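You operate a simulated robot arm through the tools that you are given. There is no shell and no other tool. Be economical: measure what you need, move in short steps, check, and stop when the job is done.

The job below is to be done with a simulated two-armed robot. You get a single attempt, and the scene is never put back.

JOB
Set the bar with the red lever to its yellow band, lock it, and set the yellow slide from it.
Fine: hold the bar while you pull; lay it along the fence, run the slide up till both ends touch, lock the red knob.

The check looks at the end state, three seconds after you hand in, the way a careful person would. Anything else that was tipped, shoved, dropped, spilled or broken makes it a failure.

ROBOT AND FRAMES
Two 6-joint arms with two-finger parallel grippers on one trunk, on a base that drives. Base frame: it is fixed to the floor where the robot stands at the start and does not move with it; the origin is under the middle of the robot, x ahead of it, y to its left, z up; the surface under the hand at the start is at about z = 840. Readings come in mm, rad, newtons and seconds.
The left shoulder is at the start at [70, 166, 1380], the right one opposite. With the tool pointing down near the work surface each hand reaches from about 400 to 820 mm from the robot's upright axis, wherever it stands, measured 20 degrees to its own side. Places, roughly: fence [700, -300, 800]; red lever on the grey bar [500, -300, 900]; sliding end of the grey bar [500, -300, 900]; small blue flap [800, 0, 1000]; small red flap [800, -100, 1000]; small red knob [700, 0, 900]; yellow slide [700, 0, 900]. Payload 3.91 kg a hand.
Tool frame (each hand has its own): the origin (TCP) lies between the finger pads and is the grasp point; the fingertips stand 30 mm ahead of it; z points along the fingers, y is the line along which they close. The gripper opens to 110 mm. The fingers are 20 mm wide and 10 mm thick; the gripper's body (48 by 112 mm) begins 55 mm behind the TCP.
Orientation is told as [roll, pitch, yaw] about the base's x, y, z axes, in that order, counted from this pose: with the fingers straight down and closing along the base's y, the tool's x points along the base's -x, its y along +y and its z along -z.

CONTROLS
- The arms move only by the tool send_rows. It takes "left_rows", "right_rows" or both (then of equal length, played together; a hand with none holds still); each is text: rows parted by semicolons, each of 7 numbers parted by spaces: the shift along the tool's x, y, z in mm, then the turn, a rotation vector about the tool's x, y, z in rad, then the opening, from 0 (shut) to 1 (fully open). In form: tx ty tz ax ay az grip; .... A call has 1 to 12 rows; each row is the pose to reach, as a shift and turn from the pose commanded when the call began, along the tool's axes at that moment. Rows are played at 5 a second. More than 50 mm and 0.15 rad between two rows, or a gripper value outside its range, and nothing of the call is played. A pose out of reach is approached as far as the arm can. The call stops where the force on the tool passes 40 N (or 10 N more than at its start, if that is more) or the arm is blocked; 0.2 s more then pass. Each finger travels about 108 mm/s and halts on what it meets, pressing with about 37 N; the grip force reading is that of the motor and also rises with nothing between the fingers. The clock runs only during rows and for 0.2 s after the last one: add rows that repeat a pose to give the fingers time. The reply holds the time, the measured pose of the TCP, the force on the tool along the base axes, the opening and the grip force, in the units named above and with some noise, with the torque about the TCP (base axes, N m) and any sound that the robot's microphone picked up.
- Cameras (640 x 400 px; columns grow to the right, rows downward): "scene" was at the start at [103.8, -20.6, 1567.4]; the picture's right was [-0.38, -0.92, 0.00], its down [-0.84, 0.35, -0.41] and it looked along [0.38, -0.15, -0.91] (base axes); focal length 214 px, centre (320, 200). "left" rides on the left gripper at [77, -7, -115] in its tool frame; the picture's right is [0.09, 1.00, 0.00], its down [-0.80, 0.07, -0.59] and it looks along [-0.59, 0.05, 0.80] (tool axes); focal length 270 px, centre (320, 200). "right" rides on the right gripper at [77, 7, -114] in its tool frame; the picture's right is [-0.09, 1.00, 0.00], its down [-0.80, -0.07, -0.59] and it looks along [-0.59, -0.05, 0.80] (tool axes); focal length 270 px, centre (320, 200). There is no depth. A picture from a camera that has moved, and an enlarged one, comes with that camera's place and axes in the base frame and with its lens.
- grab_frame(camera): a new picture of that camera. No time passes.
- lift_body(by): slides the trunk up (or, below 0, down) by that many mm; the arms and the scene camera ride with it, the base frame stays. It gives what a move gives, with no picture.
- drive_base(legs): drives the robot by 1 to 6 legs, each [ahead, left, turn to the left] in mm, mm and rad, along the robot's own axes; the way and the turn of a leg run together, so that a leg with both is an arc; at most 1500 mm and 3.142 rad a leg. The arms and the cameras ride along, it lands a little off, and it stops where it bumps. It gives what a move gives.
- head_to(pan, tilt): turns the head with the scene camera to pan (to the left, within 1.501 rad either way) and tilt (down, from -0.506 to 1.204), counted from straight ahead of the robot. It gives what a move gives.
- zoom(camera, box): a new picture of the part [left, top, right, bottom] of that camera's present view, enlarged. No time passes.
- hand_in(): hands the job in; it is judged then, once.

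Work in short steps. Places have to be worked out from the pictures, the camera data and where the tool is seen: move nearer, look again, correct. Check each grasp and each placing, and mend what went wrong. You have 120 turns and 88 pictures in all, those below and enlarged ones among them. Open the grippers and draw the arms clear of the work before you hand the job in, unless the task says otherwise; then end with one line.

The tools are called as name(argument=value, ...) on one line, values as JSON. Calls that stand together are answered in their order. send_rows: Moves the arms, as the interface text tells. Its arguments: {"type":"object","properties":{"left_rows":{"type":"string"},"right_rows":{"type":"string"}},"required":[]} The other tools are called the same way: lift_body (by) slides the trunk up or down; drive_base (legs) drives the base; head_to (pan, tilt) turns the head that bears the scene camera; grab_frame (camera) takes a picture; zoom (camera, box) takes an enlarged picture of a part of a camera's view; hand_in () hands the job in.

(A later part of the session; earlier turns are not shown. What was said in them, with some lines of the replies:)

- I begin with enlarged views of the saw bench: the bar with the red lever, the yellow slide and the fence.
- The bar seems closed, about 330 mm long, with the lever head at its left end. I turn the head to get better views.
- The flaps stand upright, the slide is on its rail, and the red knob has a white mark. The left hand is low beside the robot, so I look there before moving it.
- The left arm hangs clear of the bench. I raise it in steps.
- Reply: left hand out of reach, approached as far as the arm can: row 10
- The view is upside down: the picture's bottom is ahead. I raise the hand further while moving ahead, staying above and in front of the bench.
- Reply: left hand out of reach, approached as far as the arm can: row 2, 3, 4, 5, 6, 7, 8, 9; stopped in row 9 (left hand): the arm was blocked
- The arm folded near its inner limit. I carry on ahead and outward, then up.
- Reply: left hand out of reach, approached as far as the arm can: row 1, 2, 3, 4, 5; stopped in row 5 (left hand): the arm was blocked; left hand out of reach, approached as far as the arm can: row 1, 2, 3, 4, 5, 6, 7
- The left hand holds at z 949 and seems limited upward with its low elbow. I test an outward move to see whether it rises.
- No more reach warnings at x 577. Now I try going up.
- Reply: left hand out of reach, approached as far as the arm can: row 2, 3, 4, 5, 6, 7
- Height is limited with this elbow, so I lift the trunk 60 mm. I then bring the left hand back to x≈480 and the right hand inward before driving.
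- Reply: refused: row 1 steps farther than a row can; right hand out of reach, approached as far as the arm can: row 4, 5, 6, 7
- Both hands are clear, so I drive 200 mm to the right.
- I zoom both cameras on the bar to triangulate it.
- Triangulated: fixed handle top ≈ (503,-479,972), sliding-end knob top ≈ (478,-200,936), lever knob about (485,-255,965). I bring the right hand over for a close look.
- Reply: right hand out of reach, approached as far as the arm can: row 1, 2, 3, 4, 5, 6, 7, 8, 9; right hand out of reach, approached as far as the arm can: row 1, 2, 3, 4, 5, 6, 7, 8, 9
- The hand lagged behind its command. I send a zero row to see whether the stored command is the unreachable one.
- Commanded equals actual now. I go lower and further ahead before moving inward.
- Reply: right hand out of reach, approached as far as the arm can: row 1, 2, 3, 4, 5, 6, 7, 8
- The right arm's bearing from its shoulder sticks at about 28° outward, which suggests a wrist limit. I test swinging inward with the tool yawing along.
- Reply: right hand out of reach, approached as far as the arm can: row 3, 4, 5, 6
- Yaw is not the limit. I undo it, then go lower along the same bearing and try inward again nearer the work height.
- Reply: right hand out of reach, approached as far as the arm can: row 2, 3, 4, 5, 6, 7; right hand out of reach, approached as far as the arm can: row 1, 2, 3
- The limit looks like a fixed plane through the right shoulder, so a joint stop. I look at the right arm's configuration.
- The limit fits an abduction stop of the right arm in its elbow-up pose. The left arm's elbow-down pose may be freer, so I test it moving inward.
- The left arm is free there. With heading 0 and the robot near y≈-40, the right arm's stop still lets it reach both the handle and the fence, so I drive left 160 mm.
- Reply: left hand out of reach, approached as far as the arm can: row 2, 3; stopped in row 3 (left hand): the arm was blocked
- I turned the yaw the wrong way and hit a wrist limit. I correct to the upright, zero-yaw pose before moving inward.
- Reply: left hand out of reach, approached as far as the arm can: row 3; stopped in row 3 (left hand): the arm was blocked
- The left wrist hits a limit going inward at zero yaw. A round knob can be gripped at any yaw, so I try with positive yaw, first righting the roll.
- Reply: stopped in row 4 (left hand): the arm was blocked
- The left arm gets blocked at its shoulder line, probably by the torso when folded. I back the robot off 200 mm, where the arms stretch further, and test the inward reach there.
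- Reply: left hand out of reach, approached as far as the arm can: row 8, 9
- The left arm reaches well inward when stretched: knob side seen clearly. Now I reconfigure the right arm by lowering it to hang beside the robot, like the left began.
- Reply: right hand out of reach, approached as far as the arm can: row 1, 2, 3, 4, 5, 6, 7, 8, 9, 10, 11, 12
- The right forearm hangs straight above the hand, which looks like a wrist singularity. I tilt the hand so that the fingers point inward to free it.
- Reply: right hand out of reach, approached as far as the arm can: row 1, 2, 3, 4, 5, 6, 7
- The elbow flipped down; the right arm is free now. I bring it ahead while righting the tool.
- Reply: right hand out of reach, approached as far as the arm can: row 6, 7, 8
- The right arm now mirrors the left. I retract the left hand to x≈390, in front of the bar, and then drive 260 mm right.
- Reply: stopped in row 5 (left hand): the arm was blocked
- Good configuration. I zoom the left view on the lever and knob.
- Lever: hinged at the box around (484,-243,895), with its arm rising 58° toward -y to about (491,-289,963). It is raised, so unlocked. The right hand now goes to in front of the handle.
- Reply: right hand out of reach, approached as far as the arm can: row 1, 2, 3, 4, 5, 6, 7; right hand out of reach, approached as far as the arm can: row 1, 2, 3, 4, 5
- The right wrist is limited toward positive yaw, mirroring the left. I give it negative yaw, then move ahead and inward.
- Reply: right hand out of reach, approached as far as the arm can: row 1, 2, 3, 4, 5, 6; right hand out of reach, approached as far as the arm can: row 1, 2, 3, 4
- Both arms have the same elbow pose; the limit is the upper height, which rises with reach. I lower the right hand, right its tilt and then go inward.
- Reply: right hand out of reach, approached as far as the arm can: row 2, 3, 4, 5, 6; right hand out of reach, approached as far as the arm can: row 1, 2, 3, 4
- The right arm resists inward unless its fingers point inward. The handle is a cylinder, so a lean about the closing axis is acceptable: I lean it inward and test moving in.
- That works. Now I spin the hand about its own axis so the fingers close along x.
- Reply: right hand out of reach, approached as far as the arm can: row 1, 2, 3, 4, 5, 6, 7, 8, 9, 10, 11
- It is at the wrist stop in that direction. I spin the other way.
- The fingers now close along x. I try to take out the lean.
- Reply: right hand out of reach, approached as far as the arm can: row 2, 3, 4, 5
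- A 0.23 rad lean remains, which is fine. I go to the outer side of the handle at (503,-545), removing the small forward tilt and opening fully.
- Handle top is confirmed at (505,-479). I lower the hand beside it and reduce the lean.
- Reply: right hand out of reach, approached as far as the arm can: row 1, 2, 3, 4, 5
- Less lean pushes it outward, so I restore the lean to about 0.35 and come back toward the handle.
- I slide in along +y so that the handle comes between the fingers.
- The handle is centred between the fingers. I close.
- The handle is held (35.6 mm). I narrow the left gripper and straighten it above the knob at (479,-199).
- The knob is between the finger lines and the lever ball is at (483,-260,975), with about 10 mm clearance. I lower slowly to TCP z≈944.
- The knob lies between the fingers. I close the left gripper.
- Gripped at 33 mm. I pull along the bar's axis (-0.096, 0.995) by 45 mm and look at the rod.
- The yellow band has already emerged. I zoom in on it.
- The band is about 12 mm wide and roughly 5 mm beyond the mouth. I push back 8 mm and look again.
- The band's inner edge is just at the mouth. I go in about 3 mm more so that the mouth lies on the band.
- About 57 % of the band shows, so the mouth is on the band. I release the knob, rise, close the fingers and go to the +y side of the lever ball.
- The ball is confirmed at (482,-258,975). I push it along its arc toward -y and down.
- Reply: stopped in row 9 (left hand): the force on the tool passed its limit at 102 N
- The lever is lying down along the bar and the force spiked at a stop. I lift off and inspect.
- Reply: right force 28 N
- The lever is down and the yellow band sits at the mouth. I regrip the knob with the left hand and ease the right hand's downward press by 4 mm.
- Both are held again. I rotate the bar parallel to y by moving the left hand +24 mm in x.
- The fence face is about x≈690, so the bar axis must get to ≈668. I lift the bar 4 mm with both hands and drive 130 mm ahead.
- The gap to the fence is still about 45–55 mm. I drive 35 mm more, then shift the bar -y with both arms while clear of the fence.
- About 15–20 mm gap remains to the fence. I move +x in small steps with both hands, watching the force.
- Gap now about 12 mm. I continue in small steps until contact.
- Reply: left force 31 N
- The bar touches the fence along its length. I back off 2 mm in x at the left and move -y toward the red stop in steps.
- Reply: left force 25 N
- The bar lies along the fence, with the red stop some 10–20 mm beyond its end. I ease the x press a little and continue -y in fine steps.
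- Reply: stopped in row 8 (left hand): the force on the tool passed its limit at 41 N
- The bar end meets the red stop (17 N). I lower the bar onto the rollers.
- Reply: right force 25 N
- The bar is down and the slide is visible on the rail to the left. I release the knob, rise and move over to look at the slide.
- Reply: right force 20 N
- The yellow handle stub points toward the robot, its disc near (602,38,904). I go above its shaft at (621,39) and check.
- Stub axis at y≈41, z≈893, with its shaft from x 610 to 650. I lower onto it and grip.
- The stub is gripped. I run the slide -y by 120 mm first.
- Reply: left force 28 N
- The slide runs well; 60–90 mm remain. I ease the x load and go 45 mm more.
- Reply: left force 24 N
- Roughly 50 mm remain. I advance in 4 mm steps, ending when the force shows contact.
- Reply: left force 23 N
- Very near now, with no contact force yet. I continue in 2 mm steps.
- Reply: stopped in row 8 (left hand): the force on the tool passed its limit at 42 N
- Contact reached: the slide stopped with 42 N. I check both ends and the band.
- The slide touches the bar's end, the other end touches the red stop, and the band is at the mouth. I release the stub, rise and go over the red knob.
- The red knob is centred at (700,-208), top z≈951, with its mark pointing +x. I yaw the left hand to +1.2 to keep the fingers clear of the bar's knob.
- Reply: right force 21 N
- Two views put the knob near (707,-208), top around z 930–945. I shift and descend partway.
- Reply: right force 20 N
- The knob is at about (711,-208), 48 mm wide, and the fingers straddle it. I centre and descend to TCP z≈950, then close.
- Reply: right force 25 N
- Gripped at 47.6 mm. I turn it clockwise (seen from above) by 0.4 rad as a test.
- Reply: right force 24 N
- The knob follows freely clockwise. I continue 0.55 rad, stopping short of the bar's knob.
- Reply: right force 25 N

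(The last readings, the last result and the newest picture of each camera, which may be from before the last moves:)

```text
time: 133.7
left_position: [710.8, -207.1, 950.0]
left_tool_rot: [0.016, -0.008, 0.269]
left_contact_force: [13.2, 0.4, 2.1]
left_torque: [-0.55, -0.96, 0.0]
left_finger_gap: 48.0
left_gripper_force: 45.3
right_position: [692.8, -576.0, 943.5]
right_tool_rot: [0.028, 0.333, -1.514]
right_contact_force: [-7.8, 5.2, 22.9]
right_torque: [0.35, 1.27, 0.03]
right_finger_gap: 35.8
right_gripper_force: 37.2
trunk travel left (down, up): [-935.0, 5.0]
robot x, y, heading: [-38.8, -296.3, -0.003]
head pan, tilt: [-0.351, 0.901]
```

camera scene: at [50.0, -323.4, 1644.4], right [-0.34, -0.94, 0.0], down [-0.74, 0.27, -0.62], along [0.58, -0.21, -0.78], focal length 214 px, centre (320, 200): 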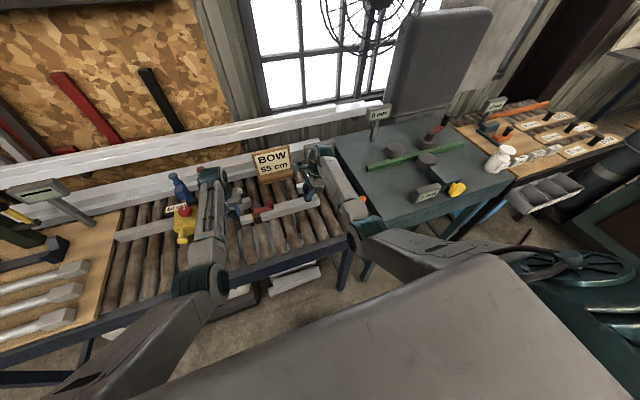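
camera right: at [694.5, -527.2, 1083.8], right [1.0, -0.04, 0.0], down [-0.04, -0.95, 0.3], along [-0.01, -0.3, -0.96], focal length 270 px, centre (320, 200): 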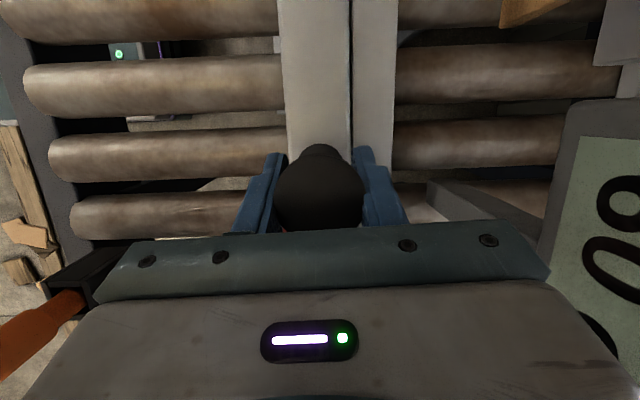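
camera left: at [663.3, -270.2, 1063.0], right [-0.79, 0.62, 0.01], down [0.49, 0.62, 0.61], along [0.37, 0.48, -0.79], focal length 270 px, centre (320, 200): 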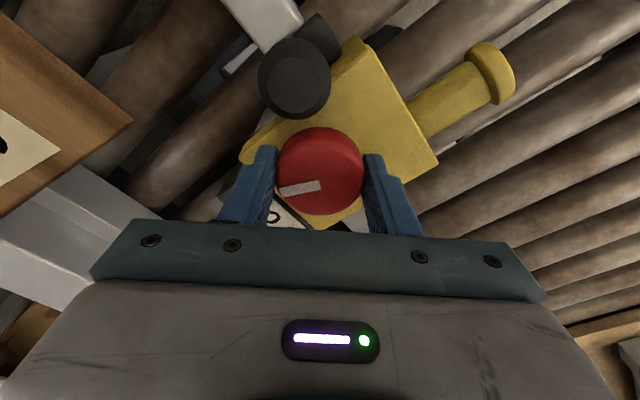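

No stop yet after 0.95 rad. I release, lift, yaw back, regrip and continue.

send_rows(left_rows="0 0 0 0 0 0 0.45; 0 0 0 0 0 0 0.6; 0 0 -20 0 0 0 0.6; 0 0 -35 0 0 -0.1 0.6; 0 0 -35 0 0 -0.24 0.6; 0 0 -35 0 0 -0.38 0.6; 0 0 -35 0 0 -0.52 0.6; 0 0 -35 0 0 -0.66 0.6; 0 0 -35 0 0 -0.8 0.6; 0 0 -35 0 0 -0.94 0.6; 0 0 -35 0 0 -1.05 0.6; 0 0 -35 0 0 -1.05 0.6")

grab_frame(camera="left")

```text
time: 136.2
left_position: [710.7, -207.4, 984.4]
left_tool_rot: [0.001, -0.018, 1.322]
left_contact_force: [0.4, -0.6, 0.1]
left_torque: [-0.01, 0.0, 0.02]
left_finger_gap: 65.7
left_gripper_force: 0.0
right_position: [692.0, -576.1, 943.6]
right_tool_rot: [0.028, 0.335, -1.515]
right_contact_force: [-3.8, 5.9, 19.3]
right_torque: [0.28, 1.02, 0.0]
right_finger_gap: 35.4
right_gripper_force: 37.0
trunk travel left (down, up): [-935.0, 5.0]
robot x, y, heading: [-39.9, -300.8, 0.0]
head pan, tilt: [-0.351, 0.901]
```

```text
11 pictures are left
camera left: at [698.5, -286.6, 1097.4], right [-0.99, 0.16, 0.0], down [0.13, 0.78, 0.61], along [0.1, 0.6, -0.79], focal length 270 px, centre (320, 200)
```

left: 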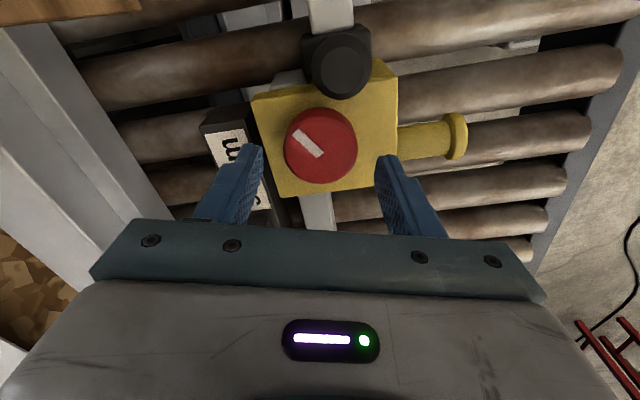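

The mark has turned about 55° clockwise. I regrip and turn on.

send_rows(left_rows="0 0 12 0 0 0 0.6; 0 0 24 0 0 0 0.6; 0 0 35 0 0 0 0.6; 0 0 35 0 0 0 0.4; 0 0 35 0 0 0 0.2; 0 0 35 0 0 0 0; 0 0 35 0 0 0.13 0; 0 0 35 0 0 0.26 0; 0 0 35 0 0 0.39 0; 0 0 35 0 0 0.52 0; 0 0 35 0 0 0.62 0; 0 0 35 0 0 0.62 0")

send_rows(left_rows="0 0 0 0 0 0.1 0; 0 0 0 0 0 0.2 0; 0 0 0 0 0 0.3 0; 0 0 0 0 0 0.4 0; 0 0 0 0 0 0.4 0")

grab_frame(camera="left")

```text
time: 138.8
left_position: [710.7, -207.9, 949.9]
left_tool_rot: [0.01, -0.012, 0.701]
left_contact_force: [-9.7, 2.0, -2.2]
left_torque: [-0.24, -0.53, 0.81]
left_finger_gap: 47.8
left_gripper_force: 45.5
right_position: [691.8, -576.6, 943.3]
right_tool_rot: [0.026, 0.333, -1.515]
right_contact_force: [-1.8, 5.3, 11.1]
right_torque: [0.2, 0.76, 0.01]
right_finger_gap: 35.6
right_gripper_force: 37.1
trunk travel left (down, up): [-935.0, 5.0]
robot x, y, heading: [-37.0, -297.3, 0.003]
head pan, tilt: [-0.351, 0.901]
```

```text
time: 140.1
left_position: [712.2, -206.5, 949.1]
left_tool_rot: [0.014, -0.007, 0.298]
left_contact_force: [-4.8, 7.2, -0.3]
left_torque: [-0.59, -0.33, 0.78]
left_finger_gap: 47.7
left_gripper_force: 45.2
right_position: [691.7, -576.6, 943.8]
right_tool_rot: [0.026, 0.333, -1.516]
right_contact_force: [-6.2, 2.3, 11.4]
right_torque: [0.47, 0.89, -0.03]
right_finger_gap: 35.4
right_gripper_force: 37.1
trunk travel left (down, up): [-935.0, 5.0]
robot x, y, heading: [-37.7, -297.4, -0.003]
head pan, tilt: [-0.351, 0.901]
```

```text
10 pictures are left
camera left: at [640.2, -238.3, 1063.5], right [-0.38, 0.93, 0.01], down [0.74, 0.29, 0.6], along [0.55, 0.24, -0.8], focal length 270 px, centre (320, 200)
```

left: 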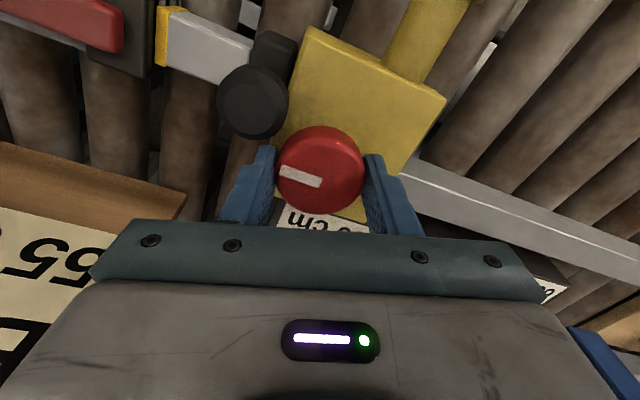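

The knob stopped with 0.8 N·m slip and its mark turned 90° to -y, so it is locked. I open the left hand, rise and retreat.

send_rows(left_rows="0 0 0 0 0 0 0.45; 0 0 0 0 0 0 0.6; 0 0 -15 0 0 0 0.6; 0 0 -30 0 0 0 0.6; 0 0 -45 0 0 0 0.6; 0 0 -60 0 0 0 0.6; 30 15 -60 0 0 0 0.6; 60 30 -60 0 0 0 0.6; 80 50 -60 0 0 0 0.6; 80 50 -60 0 0 0 0.6")

grab_frame(camera="left")

zoom(camera="scene", box=[190, 140, 370, 252])

```text
time: 142.2
left_position: [619.2, -184.5, 1009.7]
left_tool_rot: [0.016, -0.008, 0.299]
left_contact_force: [-0.2, 0.6, 0.6]
left_torque: [0.01, 0.03, 0.03]
left_finger_gap: 66.2
left_gripper_force: 0.2
right_position: [692.9, -576.0, 942.9]
right_tool_rot: [0.026, 0.335, -1.517]
right_contact_force: [-7.3, 7.0, 13.0]
right_torque: [0.26, 1.24, 0.06]
right_finger_gap: 35.6
right_gripper_force: 37.7
trunk travel left (down, up): [-935.0, 5.0]
robot x, y, heading: [-38.9, -299.1, -0.0]
head pan, tilt: [-0.351, 0.901]
```

```text
9 pictures are left
camera left: at [547.7, -215.4, 1123.1], right [-0.38, 0.93, 0.01], down [0.74, 0.29, 0.6], along [0.55, 0.24, -0.8], focal length 270 px, centre (320, 200)
```

left: 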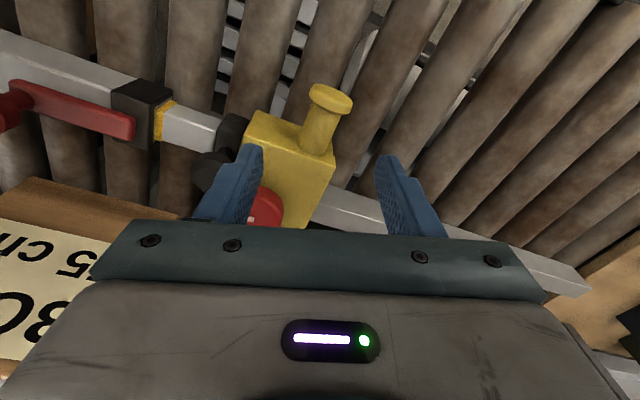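

```text
3.56 times, centred on (280, 196) of scene
camera zoom: at [79.1, -319.4, 1644.9], right [-0.34, -0.94, 0.0], down [-0.73, 0.27, -0.62], along [0.59, -0.21, -0.78], focal length 763 px, centre (462, 214)
```

zoom: 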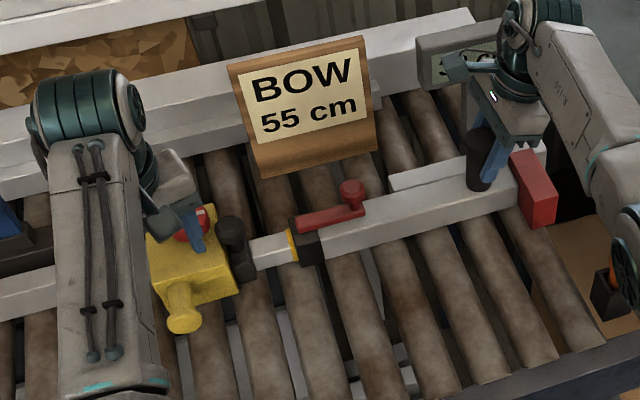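

All is in place. I open the right hand and withdraw it along its own axis (up and outward).

send_rows(right_rows="0 0 0 0 0 0 0.45; 0 0 0 0 0 0 0.6; 0 0 0 0 0 0 0.6; 0 0 -15 0 0 0 0.6; 0 0 -30 0 0 0 0.6; 0 0 -50 0 0 0 0.6; 0 0 -70 0 0 0 0.6; 0 0 -85 0 0 0 0.6; 0 0 -85 0 0 0 0.6")

grab_frame(camera="right")

```text
time: 144.2
left_position: [622.7, -186.0, 1007.1]
left_tool_rot: [0.018, -0.007, 0.3]
left_contact_force: [0.1, 0.1, 0.0]
left_torque: [0.02, 0.02, 0.02]
left_finger_gap: 66.1
left_gripper_force: 0.1
right_position: [692.9, -607.3, 1020.0]
right_tool_rot: [0.022, 0.338, -1.518]
right_contact_force: [-0.2, 0.2, 0.1]
right_torque: [0.01, -0.01, 0.01]
right_finger_gap: 65.8
right_gripper_force: 0.0
trunk travel left (down, up): [-935.0, 5.0]
robot x, y, heading: [-36.3, -299.3, 0.0]
head pan, tilt: [-0.351, 0.901]
```

```text
7 pictures are left
camera right: at [695.6, -571.0, 1154.2], right [1.0, -0.04, -0.01], down [-0.03, -0.95, 0.3], along [-0.02, -0.29, -0.96], focal length 270 px, centre (320, 200)
```

right: 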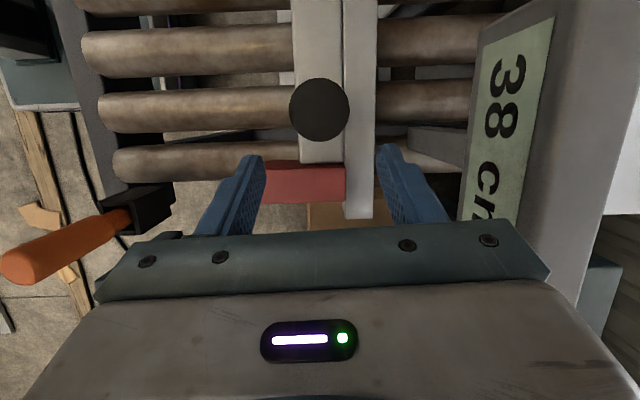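

The readout now shows "38 cm", and the bar end looks flush with the red stop. I zoom there and withdraw the hands toward the robot.

zoom(camera="right", box=[240, 100, 400, 200])

send_rows(right_rows="0 -30 0 0 0 0 0.6; 0 -65 0 0 0 0 0.6; 0 -100 0 0 0 0 0.6; 0 -135 0 0 0 0 0.6; 0 -160 0 0 0 0 0.6; 0 -160 0 0 0 0 0.6", left_rows="20 20 0 0 0 0 0.6; 40 40 5 0 0 0 0.6; 60 60 10 0 0 0 0.6; 70 80 15 0 0 0 0.6; 80 90 15 0 0 0 0.6; 80 90 15 0 0 0 0.6")

zoom(camera="scene", box=[190, 130, 370, 242])

```text
4.00 times, centred on (320, 150) of right
camera zoom: at [695.6, -571.0, 1154.2], right [1.0, -0.04, -0.01], down [-0.03, -0.95, 0.3], along [-0.02, -0.29, -0.96], focal length 1081 px, centre (320, 400)
```

zoom: 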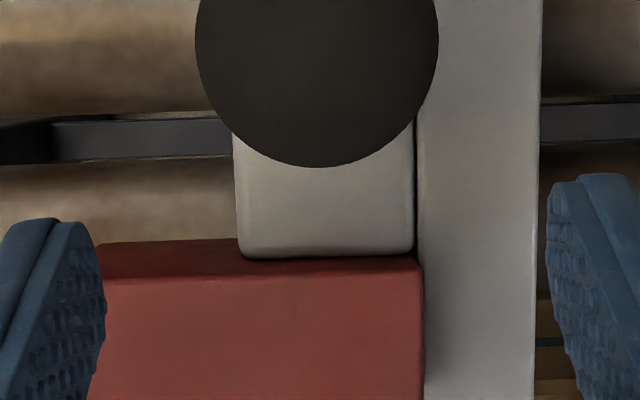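

```text
time: 145.7
left_position: [520.1, -124.7, 992.8]
left_tool_rot: [0.018, -0.004, 0.3]
left_contact_force: [0.4, 0.2, -0.5]
left_torque: [-0.03, 0.01, 0.01]
left_finger_gap: 66.0
left_gripper_force: 0.0
right_position: [534.0, -614.6, 1017.0]
right_tool_rot: [0.022, 0.337, -1.516]
right_contact_force: [-0.3, -0.2, 0.2]
right_torque: [-0.03, 0.02, 0.0]
right_finger_gap: 66.2
right_gripper_force: 0.0
trunk travel left (down, up): [-935.0, 5.0]
robot x, y, heading: [-31.5, -297.3, 0.001]
head pan, tilt: [-0.351, 0.901]
```

```text
3.56 times, centred on (280, 186) of scene
camera zoom: at [84.6, -322.3, 1644.4], right [-0.34, -0.94, 0.0], down [-0.74, 0.27, -0.62], along [0.58, -0.21, -0.78], focal length 763 px, centre (462, 250)
```

zoom: 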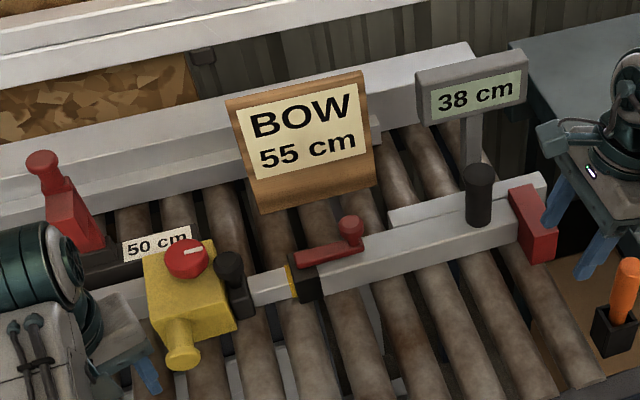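

The bar is flush against the stop and fence, and the knob's mark is turned. I make one last close check of the slide/bar joint and the band.

zoom(camera="scene", box=[225, 185, 289, 225])

grab_frame(camera="left")

```text
10.00 times, centred on (257, 205) of scene
camera zoom: at [84.6, -322.3, 1644.4], right [-0.34, -0.94, 0.0], down [-0.74, 0.27, -0.62], along [0.58, -0.21, -0.78], focal length 2145 px, centre (950, 150)
```

zoom: 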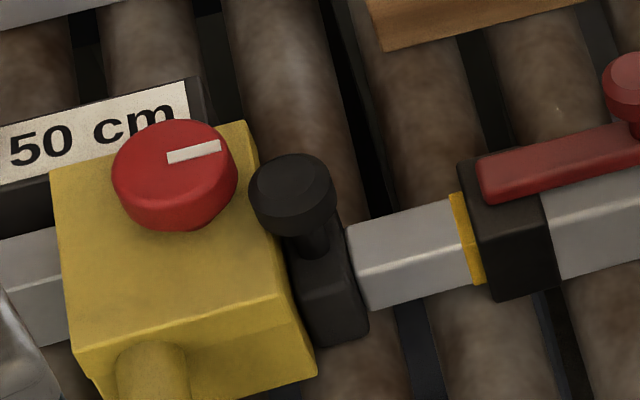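

```text
3 pictures are left
camera left: at [448.4, -155.9, 1107.0], right [-0.38, 0.93, 0.02], down [0.74, 0.29, 0.6], along [0.55, 0.24, -0.8], focal length 270 px, centre (320, 200)
```

left: 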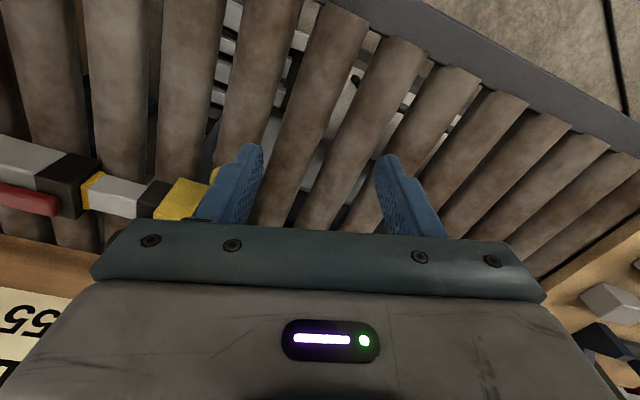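

The slide meets the bar's end, the band is at the mouth, the lever and knob are locked, and both hands are open and clear. I hand in.

hand_in()

```text
The job is handed in.
```

I set the bar to its yellow band and locked it, then laid it along the fence. I ran the yellow slide up until both ends touched, locked the red knob, and handed the job in. The readout showed 38 cm.
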